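You operate a simulated robot arm through the tools that you are given. There is no shell and no other tool. Be economical: measure what you need, move in short steps, check, and stop when the job is done.

You are at the controls of a simulated robot arm. One attempt, no reset.

## Task
Take the furnace off fuel gas and air and leave it on nitrogen.
Fine: purge valve open first; fuel lever shut before the fuel gas and pilot valves; air valve shut; purge valve shut last.

Only the result counts: the job must be done as asked and must still hold three seconds after the hand-in. Knocking over, shifting, dropping, spilling or breaking anything else fails it.

## Robot
A 7-joint arm with a two-finger parallel gripper on a trunk, on a base that drives. Base frame: it is fixed to the floor where the robot stands at the start and does not move with it; the origin is under the middle of the robot, x ahead of it, y to its left, z up. Readings come in mm, degrees, newtons and seconds.
With the tool pointing down near the work surface it reaches from about 180 to 740 mm from the robot's upright axis, wherever it stands. Its first joint turns from -166.0 to 166.0 degrees. Places, roughly: air knob [-300, -1300, 1200]; blue air lever [-300, -1300, 800]; blue port lever [-100, -700, 900]; blue union lever [400, -200, 700]; burner box [400, -400, 1000]; bypass valve lever [600, 500, 900]; drain valve [100, -700, 700]; entry knob [-100, -900, 1200]; entry lever [-100, -900, 1000]; exit knob [-300, -1500, 1200]; exit lever [-400, -1500, 1000]; fuel gas valve lever [400, 0, 700]; fuel knob [-200, -1000, 1200]; fuel lever [-200, -1000, 800]; muffle knob [-200, -1200, 1200]; muffle lever [-200, -1200, 1000]. Payload 1.57 kg.
The tool frame sits at the grasp point between the pads (the TCP): z along the fingers, y along the line on which they close. The tips reach 30 mm beyond it. The gripper opens to 110 mm. The fingers are 24 mm wide and 12 mm thick; the gripper's body (48 by 112 mm) begins 78 mm behind the TCP.
Orientation is told as [roll, pitch, yaw] about the base's x, y, z axes, in that order, counted from this pose: with the fingers straight down and closing along the base's y, the tool's x points along the base's -x, its y along +y and its z along -z.

## Interface
- The arm moves only by the tool send_rows. Its argument "targets" is a list of rows, each a list of 7 numbers: the shift along the tool's x, y, z in units of 500 mm (1.0 is 500 mm), then the turn, a rotation vector about the tool's x, y, z in units of 60 degrees (1.0 is 60 degrees), then the opening, from 0 (shut) to 1 (fully open). In form: [[tx, ty, tz, wx, wy, wz, hand], ...]. A call has 1 to 8 rows; each row is the pose to reach, as a shift and turn from the pose commanded when the call began, along the tool's axes at that moment. A call with a number of a shift or a turn outside -1 to 1 is refused whole. Each row takes 0.2 s and may step no farther than 50 mm and 8.6 degrees from the row before; otherwise, or with a gripper value out of range, the whole call is refused. Where a pose cannot be reached the arm comes as near as it can. A force on the tool above 60 N (or 10 N above the force at the start of the call, whichever is more), or a blocked arm, ends the call early, and 0.2 s more pass. The fingers move at their own pace (about 45 mm/s each) and stop on an object; they squeeze with about 30 N. The grip force told is the motor's: it shows also when the fingers shut on nothing. Time passes only in rows, and 0.2 s behind the last, so rows that repeat a pose let the fingers close. It gives the time, the measured TCP pose, the force on the tool (base axes), the opening and the grip force at its end, in the units of the frame above (readings bear some noise), with the torque about the TCP (base axes, N m) and any sound that the robot's microphone picked up.
- Cameras (640 x 400 px; columns grow to the right, rows downward): "scene" is now at [5.1, 86, 1561.1]; the picture's right is [-0.71, -0.70, 0.00], its down [-0.54, 0.55, -0.64] and it looks along [0.45, -0.45, -0.77] (base axes); focal length 214 px, centre (320, 200). "wrist" rides on the gripper at [70, 16, -141] in the tool frame; the picture's right is [-0.23, 0.97, 0.00], its down [-0.86, -0.20, -0.48] and it looks along [-0.47, -0.11, 0.88] (tool axes); focal length 222 px, centre (320, 200). There is no depth. A picture from a camera that has moved, and an enlarged one, comes with that camera's place and axes in the base frame and with its lens. The place of the scene camera against the robot may be out by one fixed shift of up to 25 mm in any direction.
- camera(camera): a new picture of that camera. No time passes.
- move_column(by): slides the trunk up (or, below 0, down) by that many mm; the arm and the scene camera ride with it, the base frame stays. It gives what a move gives, with no picture.
- roll_base(legs): drives the robot by 1 to 6 legs, each [ahead, turn to the left] in mm and degrees, along the robot's own axes; the way and the turn of a leg run together, so that a leg with both is an arc; at most 1500 mm and 180 degrees a leg. The arm and the cameras ride along, it lands a little off, and it stops where it bumps. It gives what a move gives.
- head_to(pan, tilt): turns the head with the scene camera to pan (to the left, within 155 degrees either way) and tilt (down, from -29 to 69), counted from straight ahead of the robot. It gives what a move gives.
- zoom(camera, box): a new picture of the part [left, top, right, bottom] of that camera's present view, enlarged. No time passes.
- job_done(): hands the job in; it is judged then, once.

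Go step by step. Nothing tells you exact positions but the pictures and the camera data: compare them with the known pose of the tool, close in by small moves and look again before you grip or let go. The budget is 120 turns and 98 pictures, counting those below and the enlarged ones. Unless the task says otherwise, let go and move clear before handing in, and close with one line.

The tools are called after "Emit:" as a command line: name --pt "numbers of a row" for each row, then --argument value for the rest, lists and objects as JSON in quotes. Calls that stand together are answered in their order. send_rows: Moves the arm, as the interface text tells. Its arguments: {"type":"object","properties":{"targets":{"type":"array","items":{"type":"array","items":{"type":"number"}}}},"required":["targets"]} The other tools are called the same way: move_column (by) slides the trunk up or down; roll_base (legs) drives the base; head_to (pan, tilt) turns the head that bears the scene camera; camera (camera) takes a picture; zoom (camera, box) takes an enlarged picture of a part of a camera's view; job_done () hands the job in.

At the start:

```text
time: 0.0
tcp_pos: [14.9, -384.2, 1316.2]
ee_rot: [0.0, 0.0, -0.1]
contact_force: [-0.3, -0.6, 0.1]
wrist_torque: [-0.04, -0.01, 0.02]
opening: 109.9
grip_force: 0.1
trunk travel left (down, up): [-500.0, 90.0]
robot x, y, heading: [0.5, 0.2, -0.1]
head pan, tilt: [-45.5, 50.5]
```

scene: 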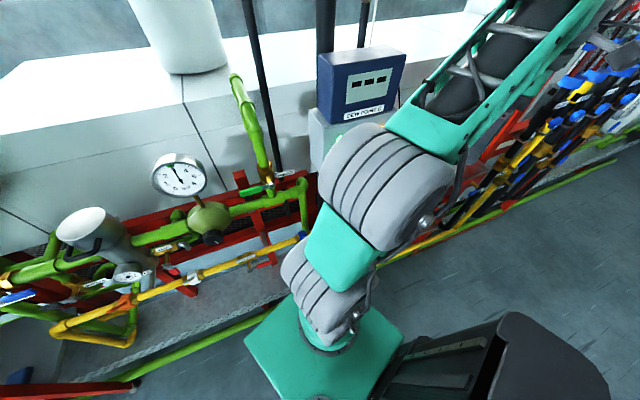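
wrist: 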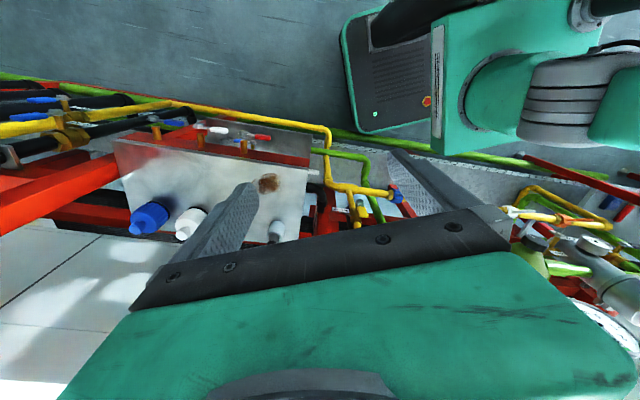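

I see a furnace piping rack with many levers and labels. I'll look around with the head first to find the labelled valves.

Emit:
head_to --pan 0 --tilt 40

Emit:
camera --camera "scene"

Emit:
head_to --pan -90 --tilt 30

Emit:
camera --camera "scene"

Emit:
head_to --pan -120 --tilt 30

Emit:
camera --camera "scene"

```text
time: 1.1
tcp_pos: [14.7, -383.0, 1315.9]
ee_rot: [0.0, 0.1, 0.1]
contact_force: [0.1, 0.3, -0.4]
wrist_torque: [0.01, 0.0, 0.0]
opening: 109.8
grip_force: 0.0
trunk travel left (down, up): [-500.0, 90.0]
robot x, y, heading: [-4.3, 3.5, -0.2]
head pan, tilt: [0.0, 40.0]
```

```text
95 pictures are left
camera scene: at [36.5, 140.5, 1575.9], right [0.0, -1.0, 0.0], down [-0.64, 0.0, -0.77], along [0.77, 0.0, -0.64], focal length 214 px, centre (320, 200)
```

scene: 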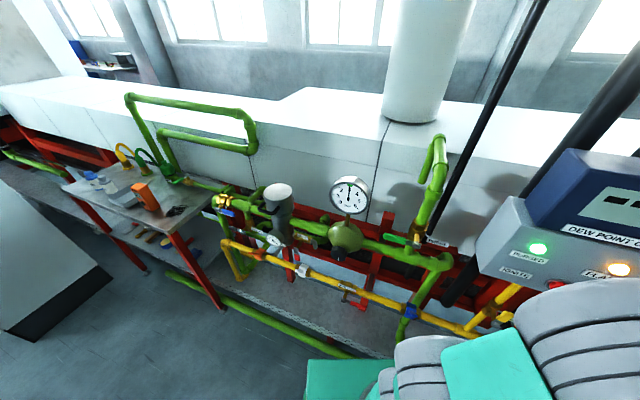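

```text
time: 2.8
tcp_pos: [15.0, -382.2, 1316.3]
ee_rot: [0.0, 0.0, 0.0]
contact_force: [0.0, -0.7, -0.6]
wrist_torque: [0.04, -0.01, 0.01]
opening: 110.0
grip_force: 0.0
trunk travel left (down, up): [-500.0, 90.0]
robot x, y, heading: [-1.7, -1.0, 0.2]
head pan, tilt: [-90.0, 30.0]
```

```text
94 pictures are left
camera scene: at [-48.4, 50.2, 1591.3], right [-1.0, 0.0, 0.0], down [0.0, 0.5, -0.87], along [0.0, -0.87, -0.5], focal length 214 px, centre (320, 200)
```

scene: 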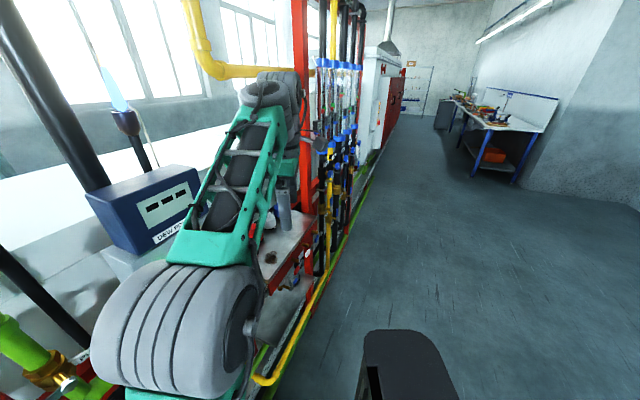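

```text
time: 3.7
tcp_pos: [15.5, -383.6, 1314.2]
ee_rot: [0.0, 0.0, 0.0]
contact_force: [-0.4, 0.1, 0.3]
wrist_torque: [-0.02, 0.03, 0.02]
opening: 109.9
grip_force: 0.0
trunk travel left (down, up): [-500.0, 90.0]
robot x, y, heading: [0.2, -0.4, 0.3]
head pan, tilt: [-120.0, 30.0]
```

```text
93 pictures are left
camera scene: at [-93.6, 62.2, 1591.3], right [-0.87, 0.5, 0.0], down [0.25, 0.43, -0.87], along [-0.43, -0.75, -0.5], focal length 214 px, centre (320, 200)
```

scene: 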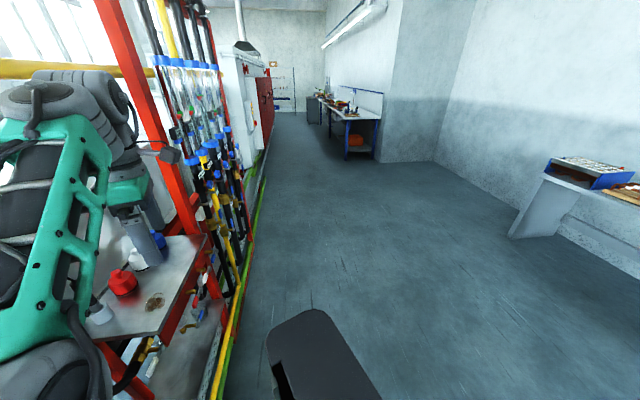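

The piping runs from front-left back to the right, with the labelled valves on it. I'll zoom on the fuel/purge area ahead.

Emit:
head_to --pan 0 --tilt 40

Emit:
zoom --camera "scene" --box '[180, 160, 340, 260]'

Emit:
zoom --camera "scene" --box '[320, 220, 480, 320]'

Emit:
zoom --camera "scene" --box '[440, 200, 640, 325]'

Emit:
zoom --camera "scene" --box '[60, 140, 220, 240]'

```text
time: 5.7
tcp_pos: [14.5, -383.2, 1314.9]
ee_rot: [0.0, -0.1, -0.1]
contact_force: [-0.1, 0.6, 0.5]
wrist_torque: [0.04, 0.02, 0.0]
opening: 109.9
grip_force: 0.0
trunk travel left (down, up): [-500.0, 90.0]
robot x, y, heading: [-1.6, 1.9, -0.0]
head pan, tilt: [0.0, 40.0]
```

```text
4.00 times, centred on (260, 210) of scene
camera zoom: at [36.6, 140.5, 1576.0], right [0.0, -1.0, 0.0], down [-0.64, 0.0, -0.77], along [0.77, 0.0, -0.64], focal length 858 px, centre (560, 160)
```

zoom: 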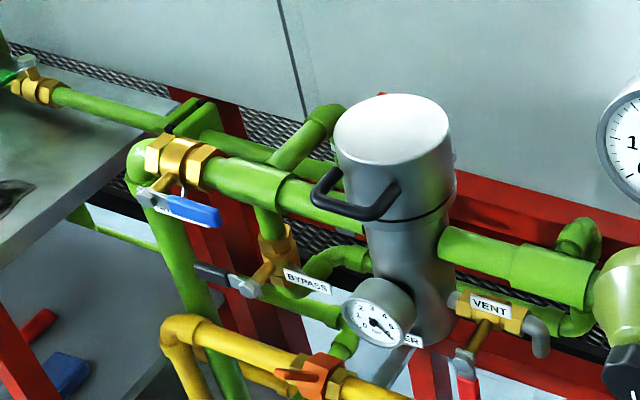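

```text
4.00 times, centred on (400, 270) of scene
camera zoom: at [36.6, 140.5, 1576.0], right [0.0, -1.0, 0.0], down [-0.64, 0.0, -0.77], along [0.77, 0.0, -0.64], focal length 858 px, centre (0, -80)
```

zoom: 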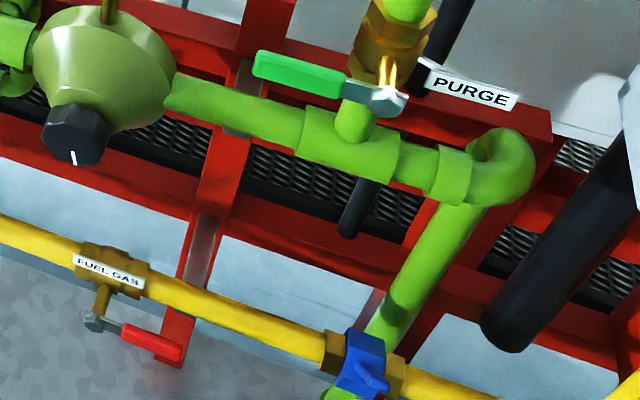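

```text
3.20 times, centred on (540, 262) of scene
camera zoom: at [36.6, 140.5, 1576.0], right [0.0, -1.0, 0.0], down [-0.64, 0.0, -0.77], along [0.77, 0.0, -0.64], focal length 686 px, centre (-384, 0)
```

zoom: 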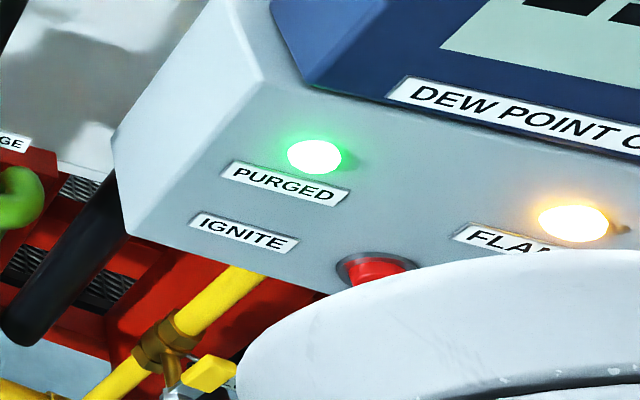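

```text
4.00 times, centred on (140, 190) of scene
camera zoom: at [36.6, 140.5, 1576.0], right [0.0, -1.0, 0.0], down [-0.64, 0.0, -0.77], along [0.77, 0.0, -0.64], focal length 858 px, centre (1040, 240)
```

zoom: 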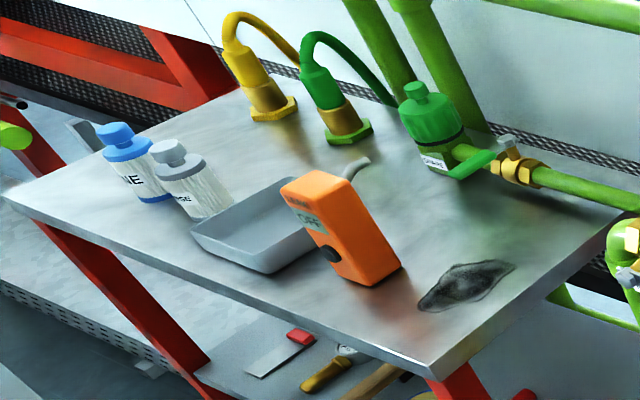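

The PURGE lever (green) lies across its vertical pipe, so it's shut; the FUEL GAS lever lies along its pipe, so it's open. I'll take a second viewpoint with the column raised to triangulate.

Emit:
move_column --by 90

Emit:
zoom --camera "scene" --box '[320, 220, 480, 320]'

Emit:
head_to --pan -45 --tilt 55

Emit:
zoom --camera "scene" --box '[180, 100, 340, 200]'

Emit:
camera --camera "scene"

```text
time: 7.0
tcp_pos: [13.4, -383.2, 1405.3]
ee_rot: [0.0, 0.0, 0.0]
contact_force: [-0.5, 0.2, 0.0]
wrist_torque: [0.03, 0.0, 0.01]
opening: 109.8
grip_force: 0.0
trunk travel left (down, up): [-590.0, 0.0]
robot x, y, heading: [2.0, 0.2, 0.2]
head pan, tilt: [0.0, 40.0]
```

```text
4.00 times, centred on (400, 270) of scene
camera zoom: at [36.6, 140.6, 1665.9], right [0.0, -1.0, 0.0], down [-0.64, 0.0, -0.77], along [0.77, 0.0, -0.64], focal length 858 px, centre (0, -80)
```

zoom: 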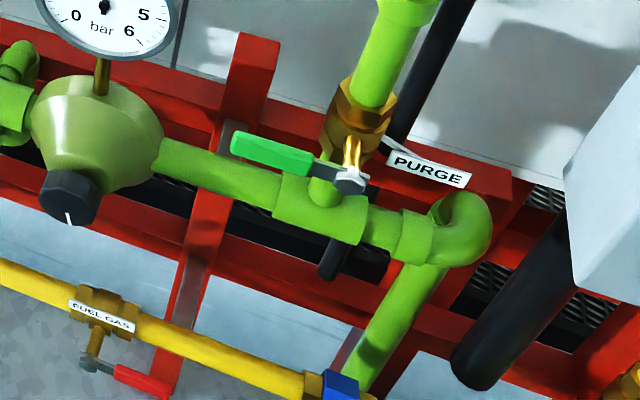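

```text
time: 8.1
tcp_pos: [15.3, -382.5, 1404.6]
ee_rot: [0.0, 0.0, 0.0]
contact_force: [-0.4, -0.6, 0.8]
wrist_torque: [-0.01, 0.06, 0.03]
opening: 110.1
grip_force: 0.2
trunk travel left (down, up): [-590.0, 0.0]
robot x, y, heading: [-1.8, 0.9, 0.2]
head pan, tilt: [-45.0, 55.0]
```

```text
4.00 times, centred on (260, 150) of scene
camera zoom: at [2.6, 89.6, 1645.3], right [-0.71, -0.71, 0.0], down [-0.58, 0.58, -0.57], along [0.41, -0.41, -0.82], focal length 858 px, centre (560, 400)
```

zoom: 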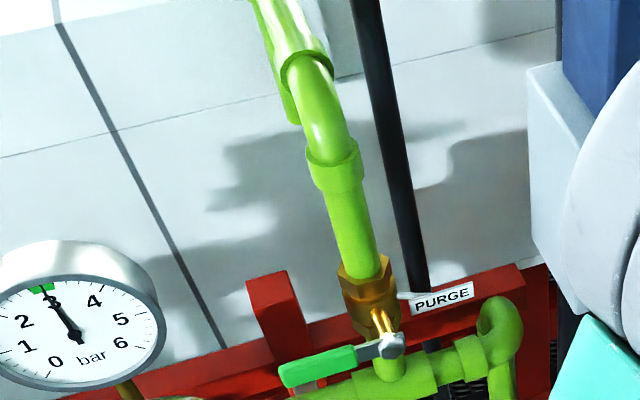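

```text
86 pictures are left
camera scene: at [2.6, 89.6, 1645.3], right [-0.71, -0.71, 0.0], down [-0.58, 0.58, -0.57], along [0.41, -0.41, -0.82], focal length 214 px, centre (320, 200)
```

scene: 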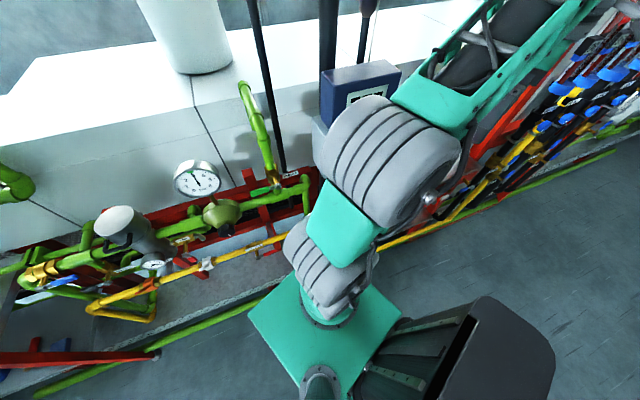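

Triangulation puts the purge lever hub near (385,-109,1132) with the handle pointing left to about (417,-34,1126). I'll back the base off for elbow room, then swing the tool to point into the rack.

Emit:
roll_base --legs '[[-200, 0]]'

Emit:
send_rows --pt "-0.06 0.04 0.02 0 -0.125 0 0" --pt "-0.12 0.08 0.04 0 -0.25 0 0" --pt "-0.18 0.12 0.06 0 -0.375 0 0" --pt "-0.24 0.16 0.08 0 -0.5 0 0" --pt "-0.3 0.2 0.1 0 -0.625 0 0" --pt "-0.36 0.24 0.12 0 -0.75 0 0" --pt "-0.42 0.28 0.14 0 -0.875 0 0" --pt "-0.48 0.32 0.16 0 -1 0 0"

```text
time: 9.7
tcp_pos: [-191.5, -381.9, 1404.4]
ee_rot: [0.0, 0.1, -0.3]
contact_force: [-1.3, 0.0, -0.4]
wrist_torque: [0.0, -0.04, 0.02]
opening: 110.0
grip_force: 0.0
trunk travel left (down, up): [-590.0, 0.0]
robot x, y, heading: [-203.2, -1.6, -0.4]
head pan, tilt: [-45.0, 55.0]
```

```text
time: 11.5
tcp_pos: [-35.6, -288.9, 1368.2]
ee_rot: [-2.0, -26.6, -0.3]
contact_force: [0.1, 0.2, 0.5]
wrist_torque: [-0.01, 0.03, -0.01]
opening: 0.3
grip_force: 21.1
out of reach, approached as far as the arm can: row 4, 5, 6, 7, 8
trunk travel left (down, up): [-590.0, 0.0]
robot x, y, heading: [-201.0, -1.5, -0.4]
head pan, tilt: [-45.0, 55.0]
```

The arm couldn't follow the whole swing. I'll check what the commanded pose is now with a zero move.

Emit:
send_rows --pt "0 0 0 0 0 0 0"

Emit:
camera --camera "scene"

```text
time: 11.9
tcp_pos: [-37.5, -288.6, 1368.3]
ee_rot: [-1.9, -26.7, -0.4]
contact_force: [0.6, 0.3, 0.0]
wrist_torque: [-0.04, -0.02, 0.01]
opening: 0.0
grip_force: 21.2
trunk travel left (down, up): [-590.0, 0.0]
robot x, y, heading: [-202.9, 0.3, -0.4]
head pan, tilt: [-45.0, 55.0]
```

```text
85 pictures are left
camera scene: at [-199.8, 90.7, 1645.2], right [-0.71, -0.7, 0.0], down [-0.58, 0.58, -0.57], along [0.4, -0.41, -0.82], focal length 214 px, centre (320, 200)
```

scene: 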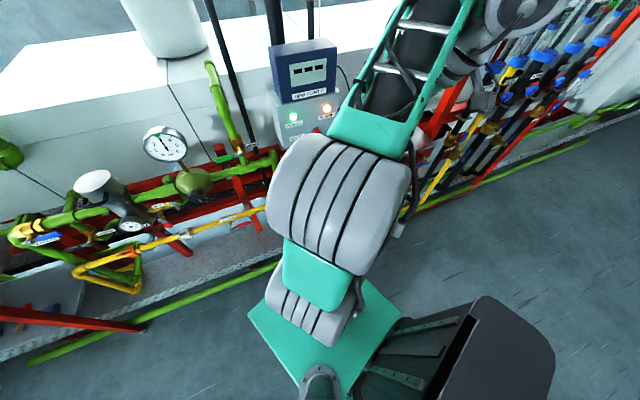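

The commanded pose is the reached one. I'll extend outward and lower a bit first, then rotate further.

Emit:
send_rows --pt "-0.0507 0.05 0.048 0 0 0 0" --pt "-0.101 0.1 0.096 0 0 0 0" --pt "-0.152 0.15 0.143 0 0 0 0" --pt "-0.203 0.2 0.191 0 0 0 0" --pt "-0.253 0.25 0.239 0 0 0 0" --pt "-0.304 0.3 0.287 0 0 0 0"

Emit:
send_rows --pt "0 0 0 0 -0.125 0 0" --pt "0 0 0 0 -0.25 0 0" --pt "0 0 0 0 -0.375 0 0" --pt "0 0 0 0 -0.5 0 0"

```text
time: 12.8
tcp_pos: [28.6, -269.3, 1318.7]
ee_rot: [0.9, -23.7, -15.8]
contact_force: [-0.6, -0.5, -0.3]
wrist_torque: [-0.04, -0.01, 0.0]
opening: 0.3
grip_force: 21.3
trunk travel left (down, up): [-590.0, 0.0]
robot x, y, heading: [-204.1, -1.1, -0.3]
head pan, tilt: [-45.0, 55.0]
stopped in row 4: the arm was blocked; the commanded pose is now the measured one
```

```text
time: 13.4
tcp_pos: [62.8, -260.1, 1360.7]
ee_rot: [0.6, -33.8, -8.9]
contact_force: [-0.7, -0.6, -0.5]
wrist_torque: [0.03, -0.05, 0.0]
opening: 0.1
grip_force: 21.1
out of reach, approached as far as the arm can: row 2
trunk travel left (down, up): [-590.0, 0.0]
robot x, y, heading: [-203.7, -0.6, -0.2]
head pan, tilt: [-45.0, 55.0]
stopped in row 2: the arm was blocked; the commanded pose is now the measured one
```

The arm is being blocked by something of its own; let me look.

Emit:
head_to --pan -60 --tilt 35

Emit:
camera --camera "scene"

Emit:
camera --camera "wrist"

```text
time: 14.2
tcp_pos: [67.2, -264.0, 1347.1]
ee_rot: [2.3, -32.4, -9.7]
contact_force: [0.2, 0.2, 0.7]
wrist_torque: [-0.01, -0.02, -0.04]
opening: 0.1
grip_force: 21.5
trunk travel left (down, up): [-590.0, 0.0]
robot x, y, heading: [-201.5, 0.4, -0.5]
head pan, tilt: [-60.0, 35.0]
```

```text
84 pictures are left
camera scene: at [-206.8, 65.0, 1673.4], right [-0.87, -0.5, 0.0], down [-0.28, 0.5, -0.82], along [0.41, -0.71, -0.57], focal length 214 px, centre (320, 200)
```

scene: 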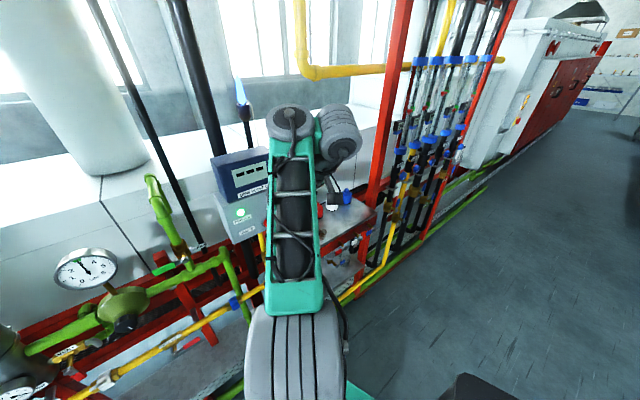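

```text
83 pictures are left
camera wrist: at [-65.0, -230.9, 1429.6], right [0.33, 0.93, 0.16], down [0.43, -0.3, 0.85], along [0.84, -0.22, -0.5], focal length 222 px, centre (320, 200)
```

wrist: 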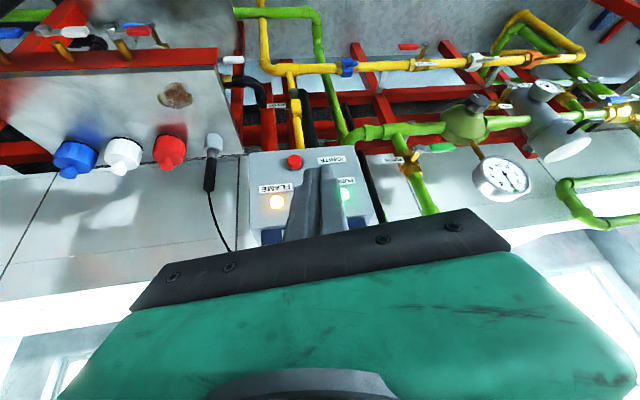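

The arm is folded back on itself (elbow far out, forearm folded). More standoff is needed, so I'll back the base further and extend the tool.

Emit:
roll_base --legs '[[-130, 0]]'

Emit:
send_rows --pt "-0.06 0 0.06 0 0 0 0" --pt "-0.12 0 0.12 0 0 0 0" --pt "-0.18 0 0.18 0 0 0 0"

```text
time: 15.5
tcp_pos: [-64.0, -264.9, 1337.0]
ee_rot: [3.6, -31.3, -10.2]
contact_force: [-0.6, -0.1, 0.1]
wrist_torque: [0.03, -0.04, -0.02]
opening: 0.0
grip_force: 21.2
trunk travel left (down, up): [-590.0, 0.0]
robot x, y, heading: [-332.8, -0.3, -0.1]
head pan, tilt: [-60.0, 35.0]
```

```text
time: 16.3
tcp_pos: [37.6, -270.9, 1320.5]
ee_rot: [3.6, -31.1, -10.2]
contact_force: [0.1, -0.1, 0.4]
wrist_torque: [0.02, -0.06, 0.01]
opening: 0.0
grip_force: 22.2
out of reach, approached as far as the arm can: row 2, 3
trunk travel left (down, up): [-590.0, 0.0]
robot x, y, heading: [-331.1, 2.3, -0.3]
head pan, tilt: [-60.0, 35.0]
```

Movement outward works. Now swing left toward the purge side while staying clear.

Emit:
send_rows --pt "0.004 0.082 0.026 0 0 0 0" --pt "0.008 0.164 0.052 0 0 0 0" --pt "0.012 0.246 0.078 0 0 0 0" --pt "0.016 0.328 0.104 0 0 0 0" --pt "0.02 0.41 0.13 0 0 0 0"

Emit:
send_rows --pt "0 0 0 0 -0.125 0 0" --pt "0 0 0 0 -0.25 0 0" --pt "0 0 0 0 -0.375 0 0" --pt "0 0 0 0 -0.5 0 0"

```text
time: 17.4
tcp_pos: [67.8, -188.0, 1304.4]
ee_rot: [2.5, -24.7, -24.9]
contact_force: [0.5, -0.9, -1.1]
wrist_torque: [0.02, 0.01, 0.01]
opening: 0.0
grip_force: 21.0
out of reach, approached as far as the arm can: row 1, 2, 3, 4, 5
trunk travel left (down, up): [-590.0, 0.0]
robot x, y, heading: [-334.7, 4.1, -0.3]
head pan, tilt: [-60.0, 35.0]
stopped in row 5: the arm was blocked; the commanded pose is now the measured one
```

```text
time: 18.4
tcp_pos: [95.7, -166.4, 1457.8]
ee_rot: [1.3, -49.5, -25.6]
contact_force: [-1.1, 0.2, -0.3]
wrist_torque: [0.0, -0.01, 0.01]
opening: 0.0
grip_force: 21.6
out of reach, approached as far as the arm can: row 1, 2, 3, 4
trunk travel left (down, up): [-590.0, 0.0]
robot x, y, heading: [-332.1, 1.6, -0.5]
head pan, tilt: [-60.0, 35.0]
```

Let me look at the arm's configuration now.

Emit:
head_to --pan -25 --tilt 45

Emit:
camera --camera "scene"

```text
time: 19.4
tcp_pos: [95.8, -163.1, 1456.8]
ee_rot: [1.6, -49.8, -25.3]
contact_force: [0.5, 0.6, 0.2]
wrist_torque: [0.03, -0.02, 0.01]
opening: 0.0
grip_force: 21.1
trunk travel left (down, up): [-590.0, 0.0]
robot x, y, heading: [-332.0, 2.1, -0.1]
head pan, tilt: [-25.0, 45.0]
```

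```text
82 pictures are left
camera scene: at [-307.9, 107.4, 1658.5], right [-0.43, -0.9, 0.0], down [-0.64, 0.3, -0.71], along [0.64, -0.3, -0.71], focal length 214 px, centre (320, 200)
```

scene: 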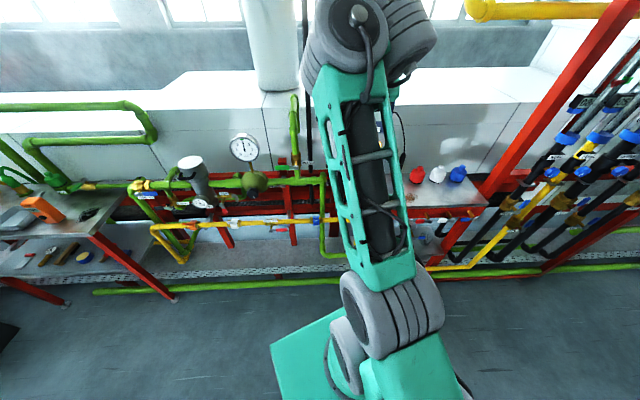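

The forearm hangs from an outstretched elbow. I'll move lower and farther out with the present orientation.

Emit:
send_rows --pt "0.0394 0.0483 0.0671 0 0 0 0" --pt "0.0789 0.0966 0.1343 0 0 0 0" --pt "0.1183 0.1449 0.2014 0 0 0 0" --pt "0.1577 0.1931 0.2686 0 0 0 0" --pt "0.1971 0.2414 0.3357 0 0 0 0" --pt "0.2366 0.2897 0.4029 0 0 0 0" --pt "0.276 0.338 0.47 0 0 0 0"

```text
time: 20.6
tcp_pos: [255.5, -75.7, 1322.1]
ee_rot: [1.5, -51.1, -25.3]
contact_force: [-0.3, -0.1, 0.1]
wrist_torque: [0.0, -0.01, 0.03]
opening: 0.1
grip_force: 20.9
out of reach, approached as far as the arm can: row 1, 2, 3
trunk travel left (down, up): [-590.0, 0.0]
robot x, y, heading: [-332.9, 3.7, -0.3]
head pan, tilt: [-25.0, 45.0]
stopped in row 5: the arm was blocked; the commanded pose is now the measured one
```

Good progress. Now lower with the column and look.

Emit:
move_column --by -130

Emit:
send_rows --pt "0 0 0 0 -0.125 0 0" --pt "0 0 0 0 -0.25 0 0"

Emit:
head_to --pan 0 --tilt 45

Emit:
camera --camera "scene"

Emit:
camera --camera "wrist"

```text
time: 22.1
tcp_pos: [255.7, -74.6, 1192.3]
ee_rot: [1.5, -51.2, -25.2]
contact_force: [-0.2, 0.1, 0.5]
wrist_torque: [-0.01, 0.0, 0.02]
opening: 0.0
grip_force: 21.3
trunk travel left (down, up): [-460.0, 130.0]
robot x, y, heading: [-334.9, 2.6, -0.4]
head pan, tilt: [-25.0, 45.0]
```

```text
time: 22.7
tcp_pos: [270.6, -94.7, 1086.7]
ee_rot: [-9.1, -54.1, -18.7]
contact_force: [0.2, -0.9, -0.2]
wrist_torque: [0.06, -0.03, 0.01]
opening: 0.0
grip_force: 21.5
trunk travel left (down, up): [-460.0, 130.0]
robot x, y, heading: [-333.1, 1.4, -0.2]
head pan, tilt: [-25.0, 45.0]
stopped in row 2: the arm was blocked; the commanded pose is now the measured one
```

```text
time: 23.6
tcp_pos: [270.0, -94.0, 1090.4]
ee_rot: [-8.9, -54.1, -18.9]
contact_force: [0.2, -0.6, 1.1]
wrist_torque: [-0.04, -0.02, 0.0]
opening: 0.1
grip_force: 21.6
trunk travel left (down, up): [-460.0, 130.0]
robot x, y, heading: [-334.7, 0.3, -0.2]
head pan, tilt: [0.0, 45.0]
```

```text
81 pictures are left
camera scene: at [-300.5, 141.7, 1528.4], right [0.0, -1.0, 0.0], down [-0.71, 0.0, -0.71], along [0.71, 0.0, -0.71], focal length 214 px, centre (320, 200)
```

scene: 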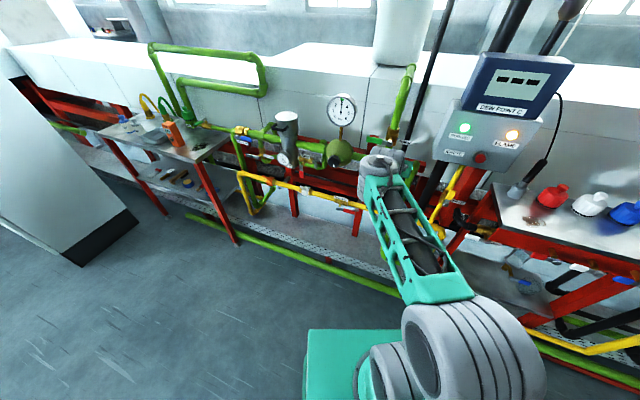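

```text
80 pictures are left
camera wrist: at [138.7, -11.5, 1115.1], right [0.55, 0.83, 0.1], down [0.05, -0.15, 0.99], along [0.83, -0.54, -0.12], focal length 222 px, centre (320, 200)
```

wrist: 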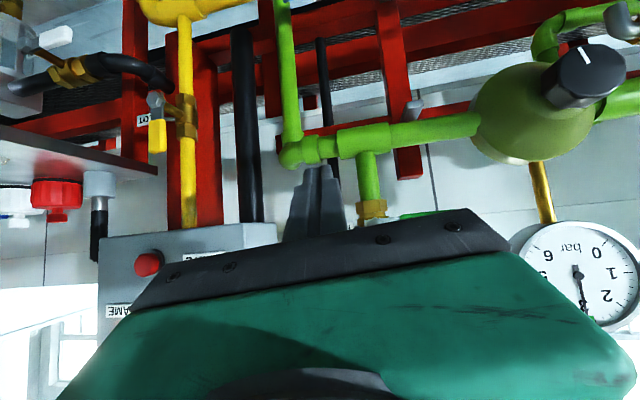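

The arm reconfigured itself; the tool is now near (270,-94,1090) pointing into the rack. I'll raise it above the lever so the wrist camera can see the handle.

Emit:
send_rows --pt "-0.038 0.017 -0.054 0 0 0 0" --pt "-0.076 0.034 -0.108 0 0 0 0" --pt "-0.114 0.051 -0.162 0 0 0 0" --pt "-0.152 0.068 -0.216 0 0 0 0"

Emit:
camera --camera "wrist"

Emit:
camera --camera "scene"

```text
time: 24.6
tcp_pos: [250.3, -33.6, 1216.6]
ee_rot: [-8.6, -54.5, -19.1]
contact_force: [0.7, 0.7, 0.2]
wrist_torque: [0.0, -0.01, -0.04]
opening: 0.0
grip_force: 21.2
trunk travel left (down, up): [-460.0, 130.0]
robot x, y, heading: [-333.1, 0.4, -0.4]
head pan, tilt: [0.0, 45.0]
```

```text
79 pictures are left
camera wrist: at [118.2, 49.9, 1238.8], right [0.55, 0.83, 0.1], down [0.04, -0.15, 0.99], along [0.83, -0.54, -0.12], focal length 222 px, centre (320, 200)
```

wrist: 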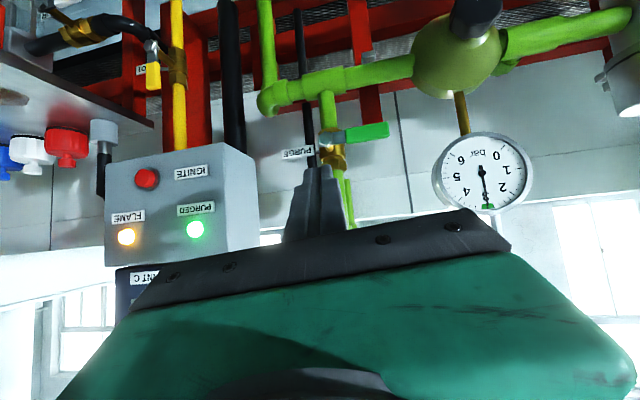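

```text
78 pictures are left
camera scene: at [-300.5, 141.9, 1528.6], right [0.0, -1.0, 0.0], down [-0.71, 0.0, -0.71], along [0.71, 0.0, -0.71], focal length 214 px, centre (320, 200)
```

scene: 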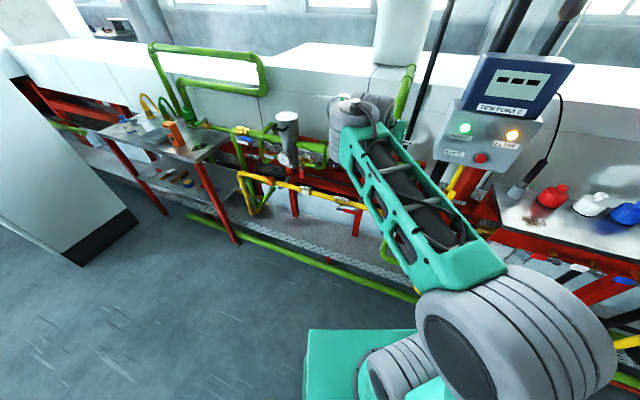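

The wrist view shows the hub near (385,-100,1113) and the green handle pointing left to about (417,-24,1118). I'll approach to just above the handle and look again.

Emit:
send_rows --pt "-0.021 0.034 0.067 0 0 0 0" --pt "-0.042 0.068 0.134 0 0 0 0" --pt "-0.055 0.09 0.175 0 0 0 0"

Emit:
camera --camera "wrist"

Emit:
camera --camera "scene"

```text
time: 25.4
tcp_pos: [347.0, -36.3, 1184.3]
ee_rot: [-8.6, -54.5, -19.0]
contact_force: [-0.7, 0.1, -0.5]
wrist_torque: [-0.05, 0.0, -0.04]
opening: 0.1
grip_force: 21.5
trunk travel left (down, up): [-460.0, 130.0]
robot x, y, heading: [-332.4, 0.1, -0.2]
head pan, tilt: [0.0, 45.0]
```

```text
77 pictures are left
camera wrist: at [216.0, 48.6, 1207.7], right [0.55, 0.83, 0.1], down [0.04, -0.15, 0.99], along [0.83, -0.54, -0.11], focal length 222 px, centre (320, 200)
```

wrist: 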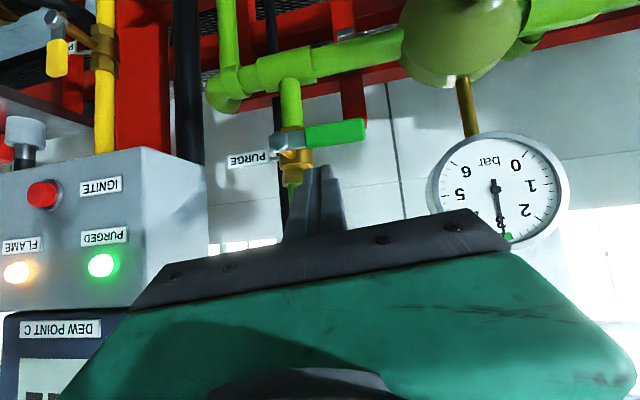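

```text
76 pictures are left
camera scene: at [-300.3, 141.8, 1528.7], right [0.0, -1.0, 0.0], down [-0.71, 0.0, -0.71], along [0.71, 0.0, -0.71], focal length 214 px, centre (320, 200)
```

scene: 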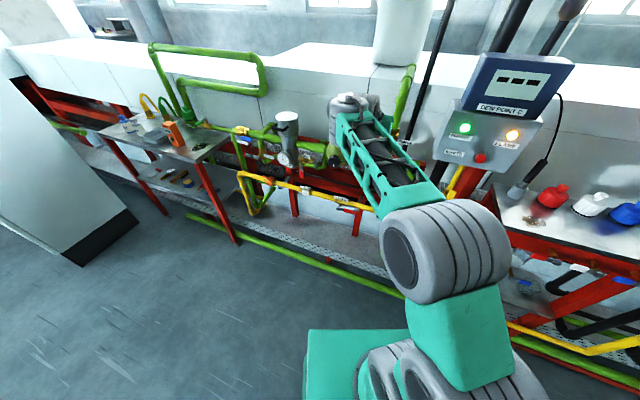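

Refined: hub ≈ (396,-107,1111), handle tip ≈ (440,-31,1105). Moving the closed fingers to just above the outer handle.

Emit:
send_rows --pt "-0.015 0.025 0.065 0 0 0 0" --pt "-0.03 0.049 0.13 0 0 0 0"

Emit:
camera --camera "wrist"

```text
time: 26.0
tcp_pos: [413.7, -42.2, 1157.8]
ee_rot: [-8.5, -54.5, -18.9]
contact_force: [0.2, 0.4, 0.4]
wrist_torque: [0.0, 0.03, 0.03]
opening: 0.0
grip_force: 21.5
trunk travel left (down, up): [-460.0, 130.0]
robot x, y, heading: [-334.6, 2.2, -0.3]
head pan, tilt: [0.0, 45.0]
```

```text
75 pictures are left
camera wrist: at [281.9, 42.0, 1181.5], right [0.55, 0.83, 0.1], down [0.04, -0.15, 0.99], along [0.83, -0.54, -0.12], focal length 222 px, centre (320, 200)
```

wrist: 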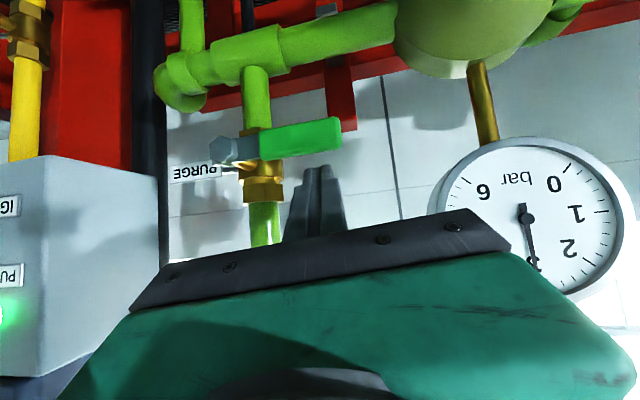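

The fingers sit just above the outer part of the handle. I'll push down along the arc in steps.

Emit:
send_rows --pt "0.041 0.005 0.029 0 0 0 0" --pt "0.06 0.004 0.043 0 0 0 0" --pt "0.079 0.003 0.056 0 0 0 0" --pt "0.109 -0.006 0.078 0 0 0 0"

Emit:
camera --camera "wrist"

```text
time: 26.7
tcp_pos: [417.4, -43.1, 1140.2]
ee_rot: [-6.8, -57.1, -20.3]
contact_force: [2.2, -1.2, 2.4]
wrist_torque: [0.12, 0.33, -0.09]
opening: 0.1
grip_force: 21.3
trunk travel left (down, up): [-460.0, 130.0]
robot x, y, heading: [-333.1, 0.1, -0.1]
head pan, tilt: [0.0, 45.0]
stopped in row 3: the force on the tool passed its limit at 65 N (the readings are from after the stop); the commanded pose is now the measured one
```

```text
74 pictures are left
camera wrist: at [284.2, 40.3, 1156.9], right [0.54, 0.83, 0.13], down [-0.01, -0.15, 0.99], along [0.84, -0.54, -0.08], focal length 222 px, centre (320, 200)
```

wrist: 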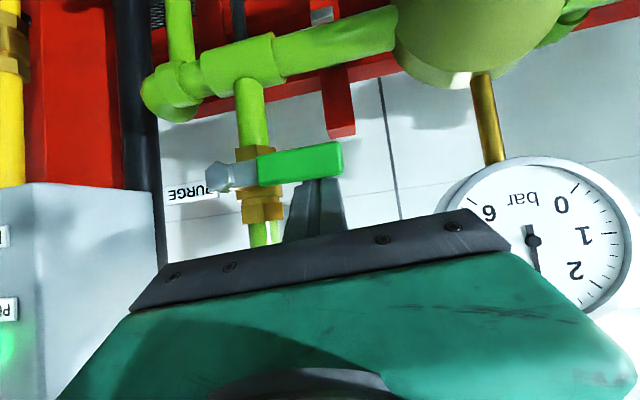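

The lever won't go down (stop), so it must open upward. I'll retreat, level the tool a bit more and go below the handle.

Emit:
send_rows --pt "-0.01 0 -0.08 0 0 0 0" --pt "-0.01 0 -0.16 0 -0.08 0 0" --pt "-0.01 0 -0.22 0 -0.16 0 0" --pt "-0.01 0 -0.22 0 -0.24 0 0" --pt "-0.01 0 -0.22 0 -0.32 0 0"

Emit:
camera --camera "wrist"

```text
time: 27.9
tcp_pos: [339.0, -0.9, 1199.5]
ee_rot: [-15.9, -75.8, -10.7]
contact_force: [0.4, 0.6, 0.3]
wrist_torque: [0.0, 0.01, 0.0]
opening: 0.2
grip_force: 21.6
trunk travel left (down, up): [-460.0, 130.0]
robot x, y, heading: [-332.9, 0.8, 0.1]
head pan, tilt: [0.0, 45.0]
```

```text
73 pictures are left
camera wrist: at [206.8, 78.4, 1166.0], right [0.48, 0.86, 0.16], down [-0.3, -0.01, 0.96], along [0.82, -0.51, 0.25], focal length 222 px, centre (320, 200)
```

wrist: 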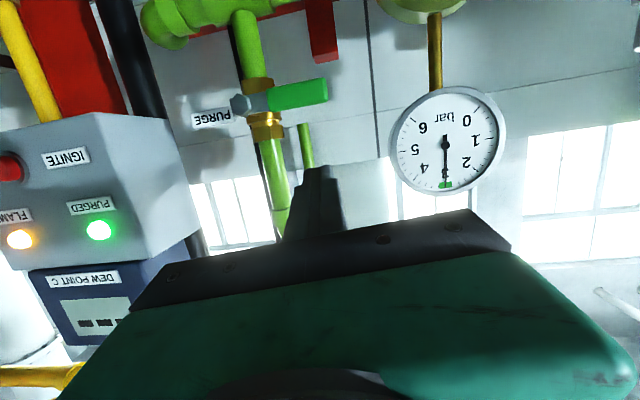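

Tool is nearly level now. Lower it to below the handle's height first, then check.

Emit:
send_rows --pt "0.064 0 0.022 0 0 0 0" --pt "0.128 0 0.044 0 0 0 0" --pt "0.192 0 0.067 0 0 0 0"

Emit:
camera --camera "wrist"

```text
time: 28.7
tcp_pos: [346.1, -11.8, 1101.4]
ee_rot: [-15.5, -75.8, -10.9]
contact_force: [-0.2, -1.2, 1.3]
wrist_torque: [-0.03, -0.04, -0.02]
opening: 0.0
grip_force: 21.4
trunk travel left (down, up): [-460.0, 130.0]
robot x, y, heading: [-333.4, 1.4, -0.4]
head pan, tilt: [0.0, 45.0]
```

```text
72 pictures are left
camera wrist: at [214.1, 68.0, 1066.6], right [0.48, 0.86, 0.16], down [-0.3, -0.01, 0.96], along [0.83, -0.51, 0.25], focal length 222 px, centre (320, 200)
```

wrist: 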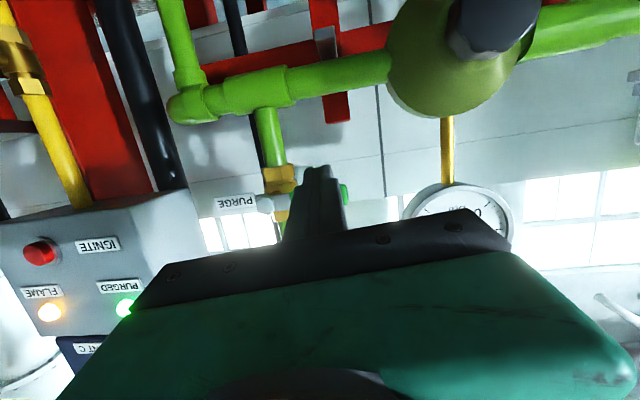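

The finger lines up in the gap below the handle. Advancing.

Emit:
send_rows --pt "0.003 0 0.07 0 0 0 0" --pt "0.006 0 0.138 0 0 0 0"

Emit:
camera --camera "wrist"

```text
time: 29.3
tcp_pos: [404.3, -43.7, 1082.4]
ee_rot: [-15.6, -75.8, -11.0]
contact_force: [-0.3, 0.1, 0.1]
wrist_torque: [-0.02, 0.01, 0.02]
opening: 0.2
grip_force: 21.1
trunk travel left (down, up): [-460.0, 130.0]
robot x, y, heading: [-334.2, 2.1, -0.3]
head pan, tilt: [0.0, 45.0]
```

```text
71 pictures are left
camera wrist: at [273.1, 36.3, 1048.1], right [0.48, 0.86, 0.16], down [-0.3, -0.01, 0.96], along [0.83, -0.51, 0.25], focal length 222 px, centre (320, 200)
```

wrist: 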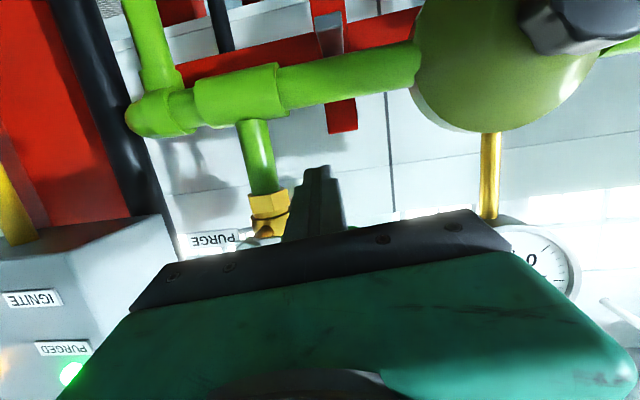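

No contact yet; now pushing the handle upward along its arc.

Emit:
send_rows --pt "-0.026 -0.002 -0.006 0 0 0 0" --pt "-0.059 -0.002 -0.014 0 0 0 0" --pt "-0.094 -0.002 -0.023 0 0 0 0" --pt "-0.127 -0.016 -0.032 0 0 0 0"

Emit:
camera --camera "wrist"

```text
time: 30.3
tcp_pos: [400.9, -43.8, 1149.0]
ee_rot: [-15.6, -75.7, -11.0]
contact_force: [0.5, 1.2, -0.1]
wrist_torque: [-0.03, 0.02, -0.01]
opening: 0.0
grip_force: 20.8
trunk travel left (down, up): [-460.0, 130.0]
robot x, y, heading: [-332.7, 1.4, 0.0]
head pan, tilt: [0.0, 45.0]
```

```text
70 pictures are left
camera wrist: at [269.1, 35.3, 1115.1], right [0.48, 0.86, 0.16], down [-0.3, -0.01, 0.95], along [0.82, -0.51, 0.25], focal length 222 px, centre (320, 200)
```

wrist: 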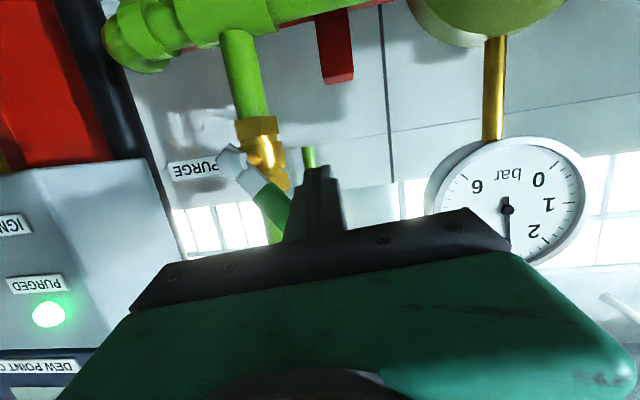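

The lever is turning upward (about 45°). Continue the arc to the vertical stop.

Emit:
send_rows --pt "-0.028 -0.022 -0.008 0 0 0 0" --pt "-0.047 -0.051 -0.015 0 0 0 0" --pt "-0.061 -0.084 -0.02 0 0 0 0" --pt "-0.067 -0.108 -0.023 0 0 0 0" --pt "-0.066 -0.124 -0.023 0 0 0 0"

Emit:
camera --camera "wrist"

```text
time: 31.5
tcp_pos: [382.6, -76.1, 1180.7]
ee_rot: [-14.0, -75.5, -10.1]
contact_force: [25.7, 17.0, -5.2]
wrist_torque: [0.3, -0.32, 0.46]
opening: 0.0
grip_force: 21.3
trunk travel left (down, up): [-460.0, 130.0]
robot x, y, heading: [-333.8, -0.8, 0.7]
head pan, tilt: [0.0, 45.0]
stopped in row 5: the force on the tool passed its limit at 65 N (the readings are from after the stop); the commanded pose is now the measured one
```

```text
69 pictures are left
camera wrist: at [246.9, -0.9, 1148.1], right [0.45, 0.88, 0.16], down [-0.29, -0.03, 0.96], along [0.85, -0.47, 0.24], focal length 222 px, centre (320, 200)
```

wrist: 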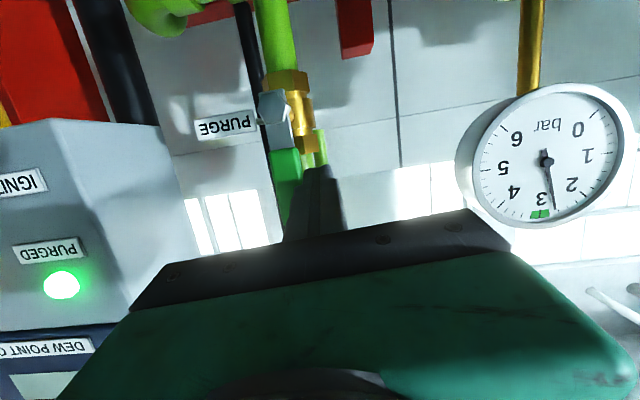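

The purge lever now stands vertical along its pipe and hit its stop: open. I'll ease off and retreat.

Emit:
send_rows --pt "0 0.03 0 0 0 0 0" --pt "0 0.03 -0.08 0 0 0 0" --pt "0 0.03 -0.16 0 0 0 0" --pt "0 0.03 -0.24 0 0 0 0" --pt "0 0.03 -0.32 0 0 0 0"

Emit:
camera --camera "wrist"

```text
time: 32.7
tcp_pos: [241.8, -1.8, 1223.5]
ee_rot: [-14.3, -75.5, -10.5]
contact_force: [-0.5, 0.6, 0.6]
wrist_torque: [0.03, 0.03, 0.01]
opening: 0.0
grip_force: 21.3
trunk travel left (down, up): [-460.0, 130.0]
robot x, y, heading: [-330.7, 1.4, 0.4]
head pan, tilt: [0.0, 45.0]
```

```text
68 pictures are left
camera wrist: at [106.9, 73.9, 1189.9], right [0.46, 0.88, 0.16], down [-0.29, -0.02, 0.96], along [0.84, -0.48, 0.25], focal length 222 px, centre (320, 200)
```

wrist: 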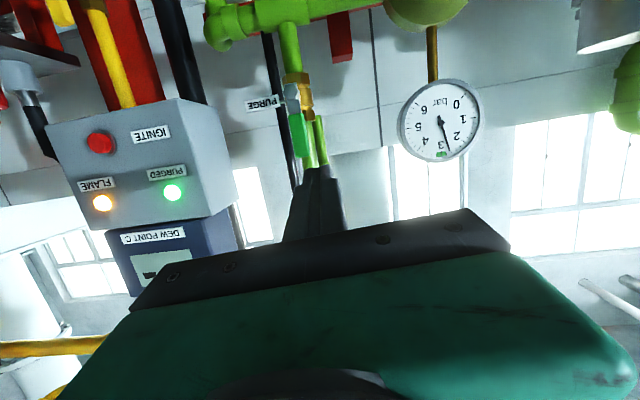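

Purge is open. Next, the fuel lever at roughly (-200,-1000,800): I'll back away from the rack, drive along it and face it again.

Emit:
roll_base --legs '[[-230, 0], [0, 69], [-718, 0], [0, -69]]'

Emit:
head_to --pan -25 --tilt 35

Emit:
camera --camera "scene"

Emit:
camera --camera "wrist"

```text
time: 44.1
tcp_pos: [-250.6, -701.7, 1222.1]
ee_rot: [-14.3, -75.6, -11.1]
contact_force: [0.3, -0.4, 0.6]
wrist_torque: [0.03, 0.02, 0.0]
opening: 0.0
grip_force: 21.2
trunk travel left (down, up): [-460.0, 130.0]
robot x, y, heading: [-823.8, -689.6, -0.1]
head pan, tilt: [0.0, 45.0]
```

```text
time: 45.0
tcp_pos: [-249.0, -700.6, 1223.6]
ee_rot: [-14.3, -75.5, -11.1]
contact_force: [1.2, -1.1, -0.4]
wrist_torque: [0.01, 0.01, -0.03]
opening: 0.0
grip_force: 21.6
trunk travel left (down, up): [-460.0, 130.0]
robot x, y, heading: [-824.7, -692.9, 0.1]
head pan, tilt: [-25.0, 35.0]
```

```text
67 pictures are left
camera scene: at [-793.6, -588.7, 1543.5], right [-0.42, -0.91, 0.0], down [-0.52, 0.24, -0.82], along [0.74, -0.35, -0.57], focal length 214 px, centre (320, 200)
```

scene: 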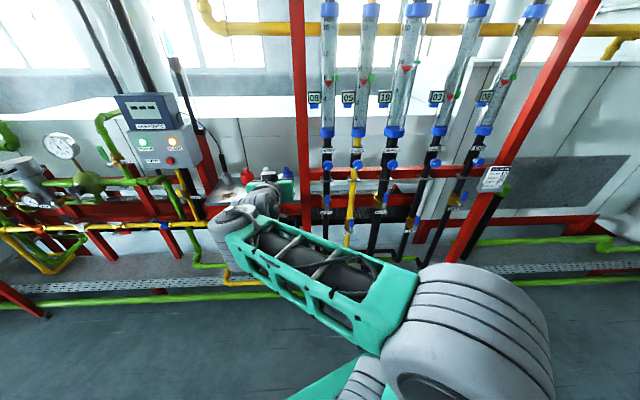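

```text
66 pictures are left
camera wrist: at [-384.2, -624.0, 1189.8], right [0.47, 0.87, 0.16], down [-0.29, -0.02, 0.96], along [0.84, -0.49, 0.25], focal length 222 px, centre (320, 200)
```

wrist: 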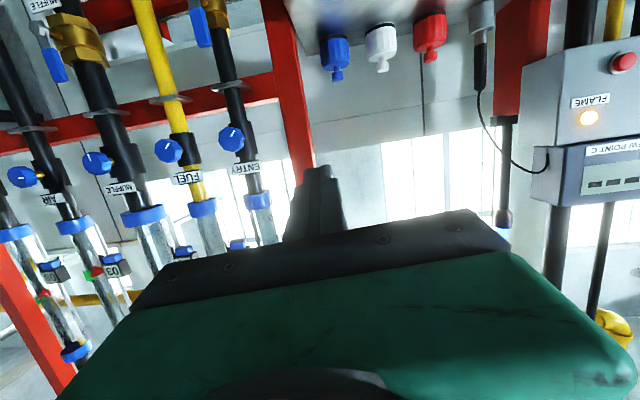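

The flow-meter rack is in view: ENTRY, FUEL (yellow), MUFFLE, AIR, EXIT. Zooming on the levers below.

Emit:
zoom --camera "scene" --box '[300, 140, 460, 240]'

Emit:
zoom --camera "scene" --box '[400, 130, 520, 260]'

```text
4.00 times, centred on (380, 190) of scene
camera zoom: at [-793.6, -588.7, 1543.5], right [-0.42, -0.91, 0.0], down [-0.52, 0.24, -0.82], along [0.74, -0.35, -0.57], focal length 858 px, centre (80, 240)
```

zoom: 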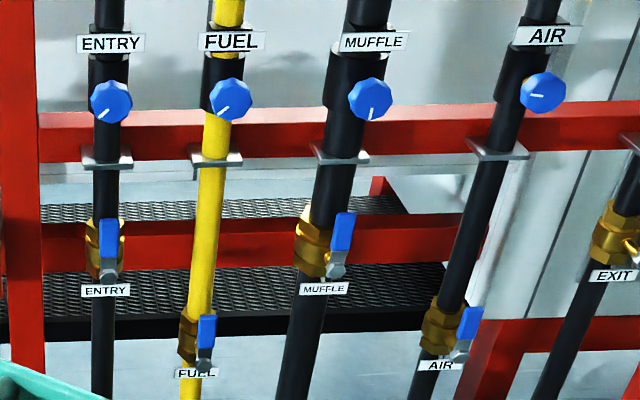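

```text
3.08 times, centred on (460, 195) of scene
camera zoom: at [-793.6, -588.7, 1543.5], right [-0.42, -0.91, 0.0], down [-0.52, 0.24, -0.82], along [0.74, -0.35, -0.57], focal length 660 px, centre (-111, 215)
```

zoom: 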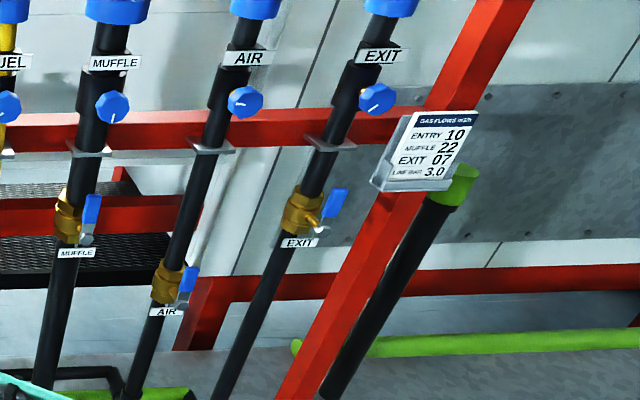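

All levers stand along the pipes (open); the FUEL lever is the low one on the yellow pipe. I'll swing the arm over to face it, then lower the column for a second view.

Emit:
send_rows --pt "0.008 -0.079 -0.011 0 0 0 0" --pt "0.016 -0.158 -0.022 0 0 0 0" --pt "0.025 -0.238 -0.034 0 0 0 0" --pt "0.033 -0.317 -0.045 0 0 0 0" --pt "0.041 -0.396 -0.056 0 0 0 0"

Emit:
move_column --by -280

Emit:
camera --camera "scene"

Emit:
camera --camera "wrist"

```text
time: 46.4
tcp_pos: [-349.3, -866.9, 1171.1]
ee_rot: [-12.6, -69.6, -12.3]
contact_force: [0.4, 0.0, 0.4]
wrist_torque: [-0.04, -0.03, 0.03]
opening: 0.0
grip_force: 21.5
trunk travel left (down, up): [-460.0, 130.0]
robot x, y, heading: [-825.0, -689.0, 0.0]
head pan, tilt: [-25.0, 35.0]
stopped in row 5: the arm was blocked; the commanded pose is now the measured one
```

```text
time: 47.5
tcp_pos: [-412.8, -849.2, 935.0]
ee_rot: [-10.2, -50.3, -14.6]
contact_force: [-1.3, -0.5, -0.6]
wrist_torque: [-0.03, -0.05, -0.03]
opening: 0.0
grip_force: 21.1
trunk travel left (down, up): [-399.0, 191.0]
robot x, y, heading: [-821.9, -694.2, -0.1]
head pan, tilt: [-25.0, 35.0]
stopped: the arm was blocked; the commanded pose is now the measured one
```

```text
63 pictures are left
camera scene: at [-793.6, -589.1, 1483.9], right [-0.42, -0.91, 0.0], down [-0.52, 0.24, -0.82], along [0.74, -0.35, -0.57], focal length 214 px, centre (320, 200)
```

scene: 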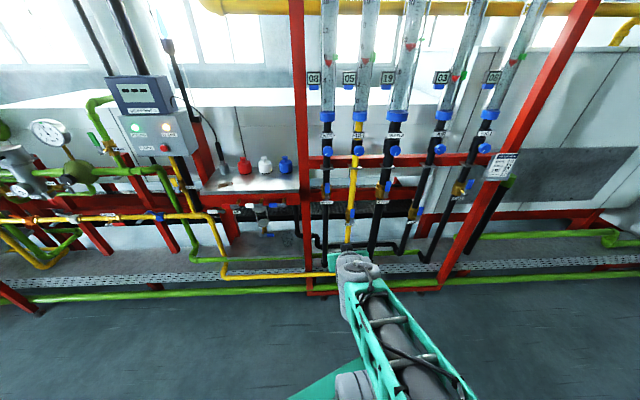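

```text
62 pictures are left
camera wrist: at [-546.8, -772.2, 969.1], right [0.51, 0.86, 0.06], down [0.12, -0.15, 0.98], along [0.85, -0.49, -0.18], focal length 222 px, centre (320, 200)
```

wrist: 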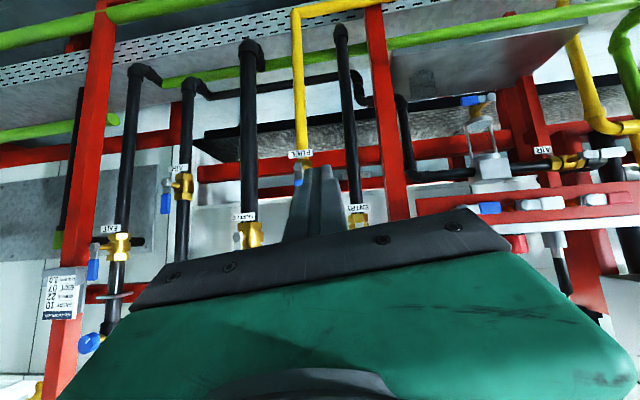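

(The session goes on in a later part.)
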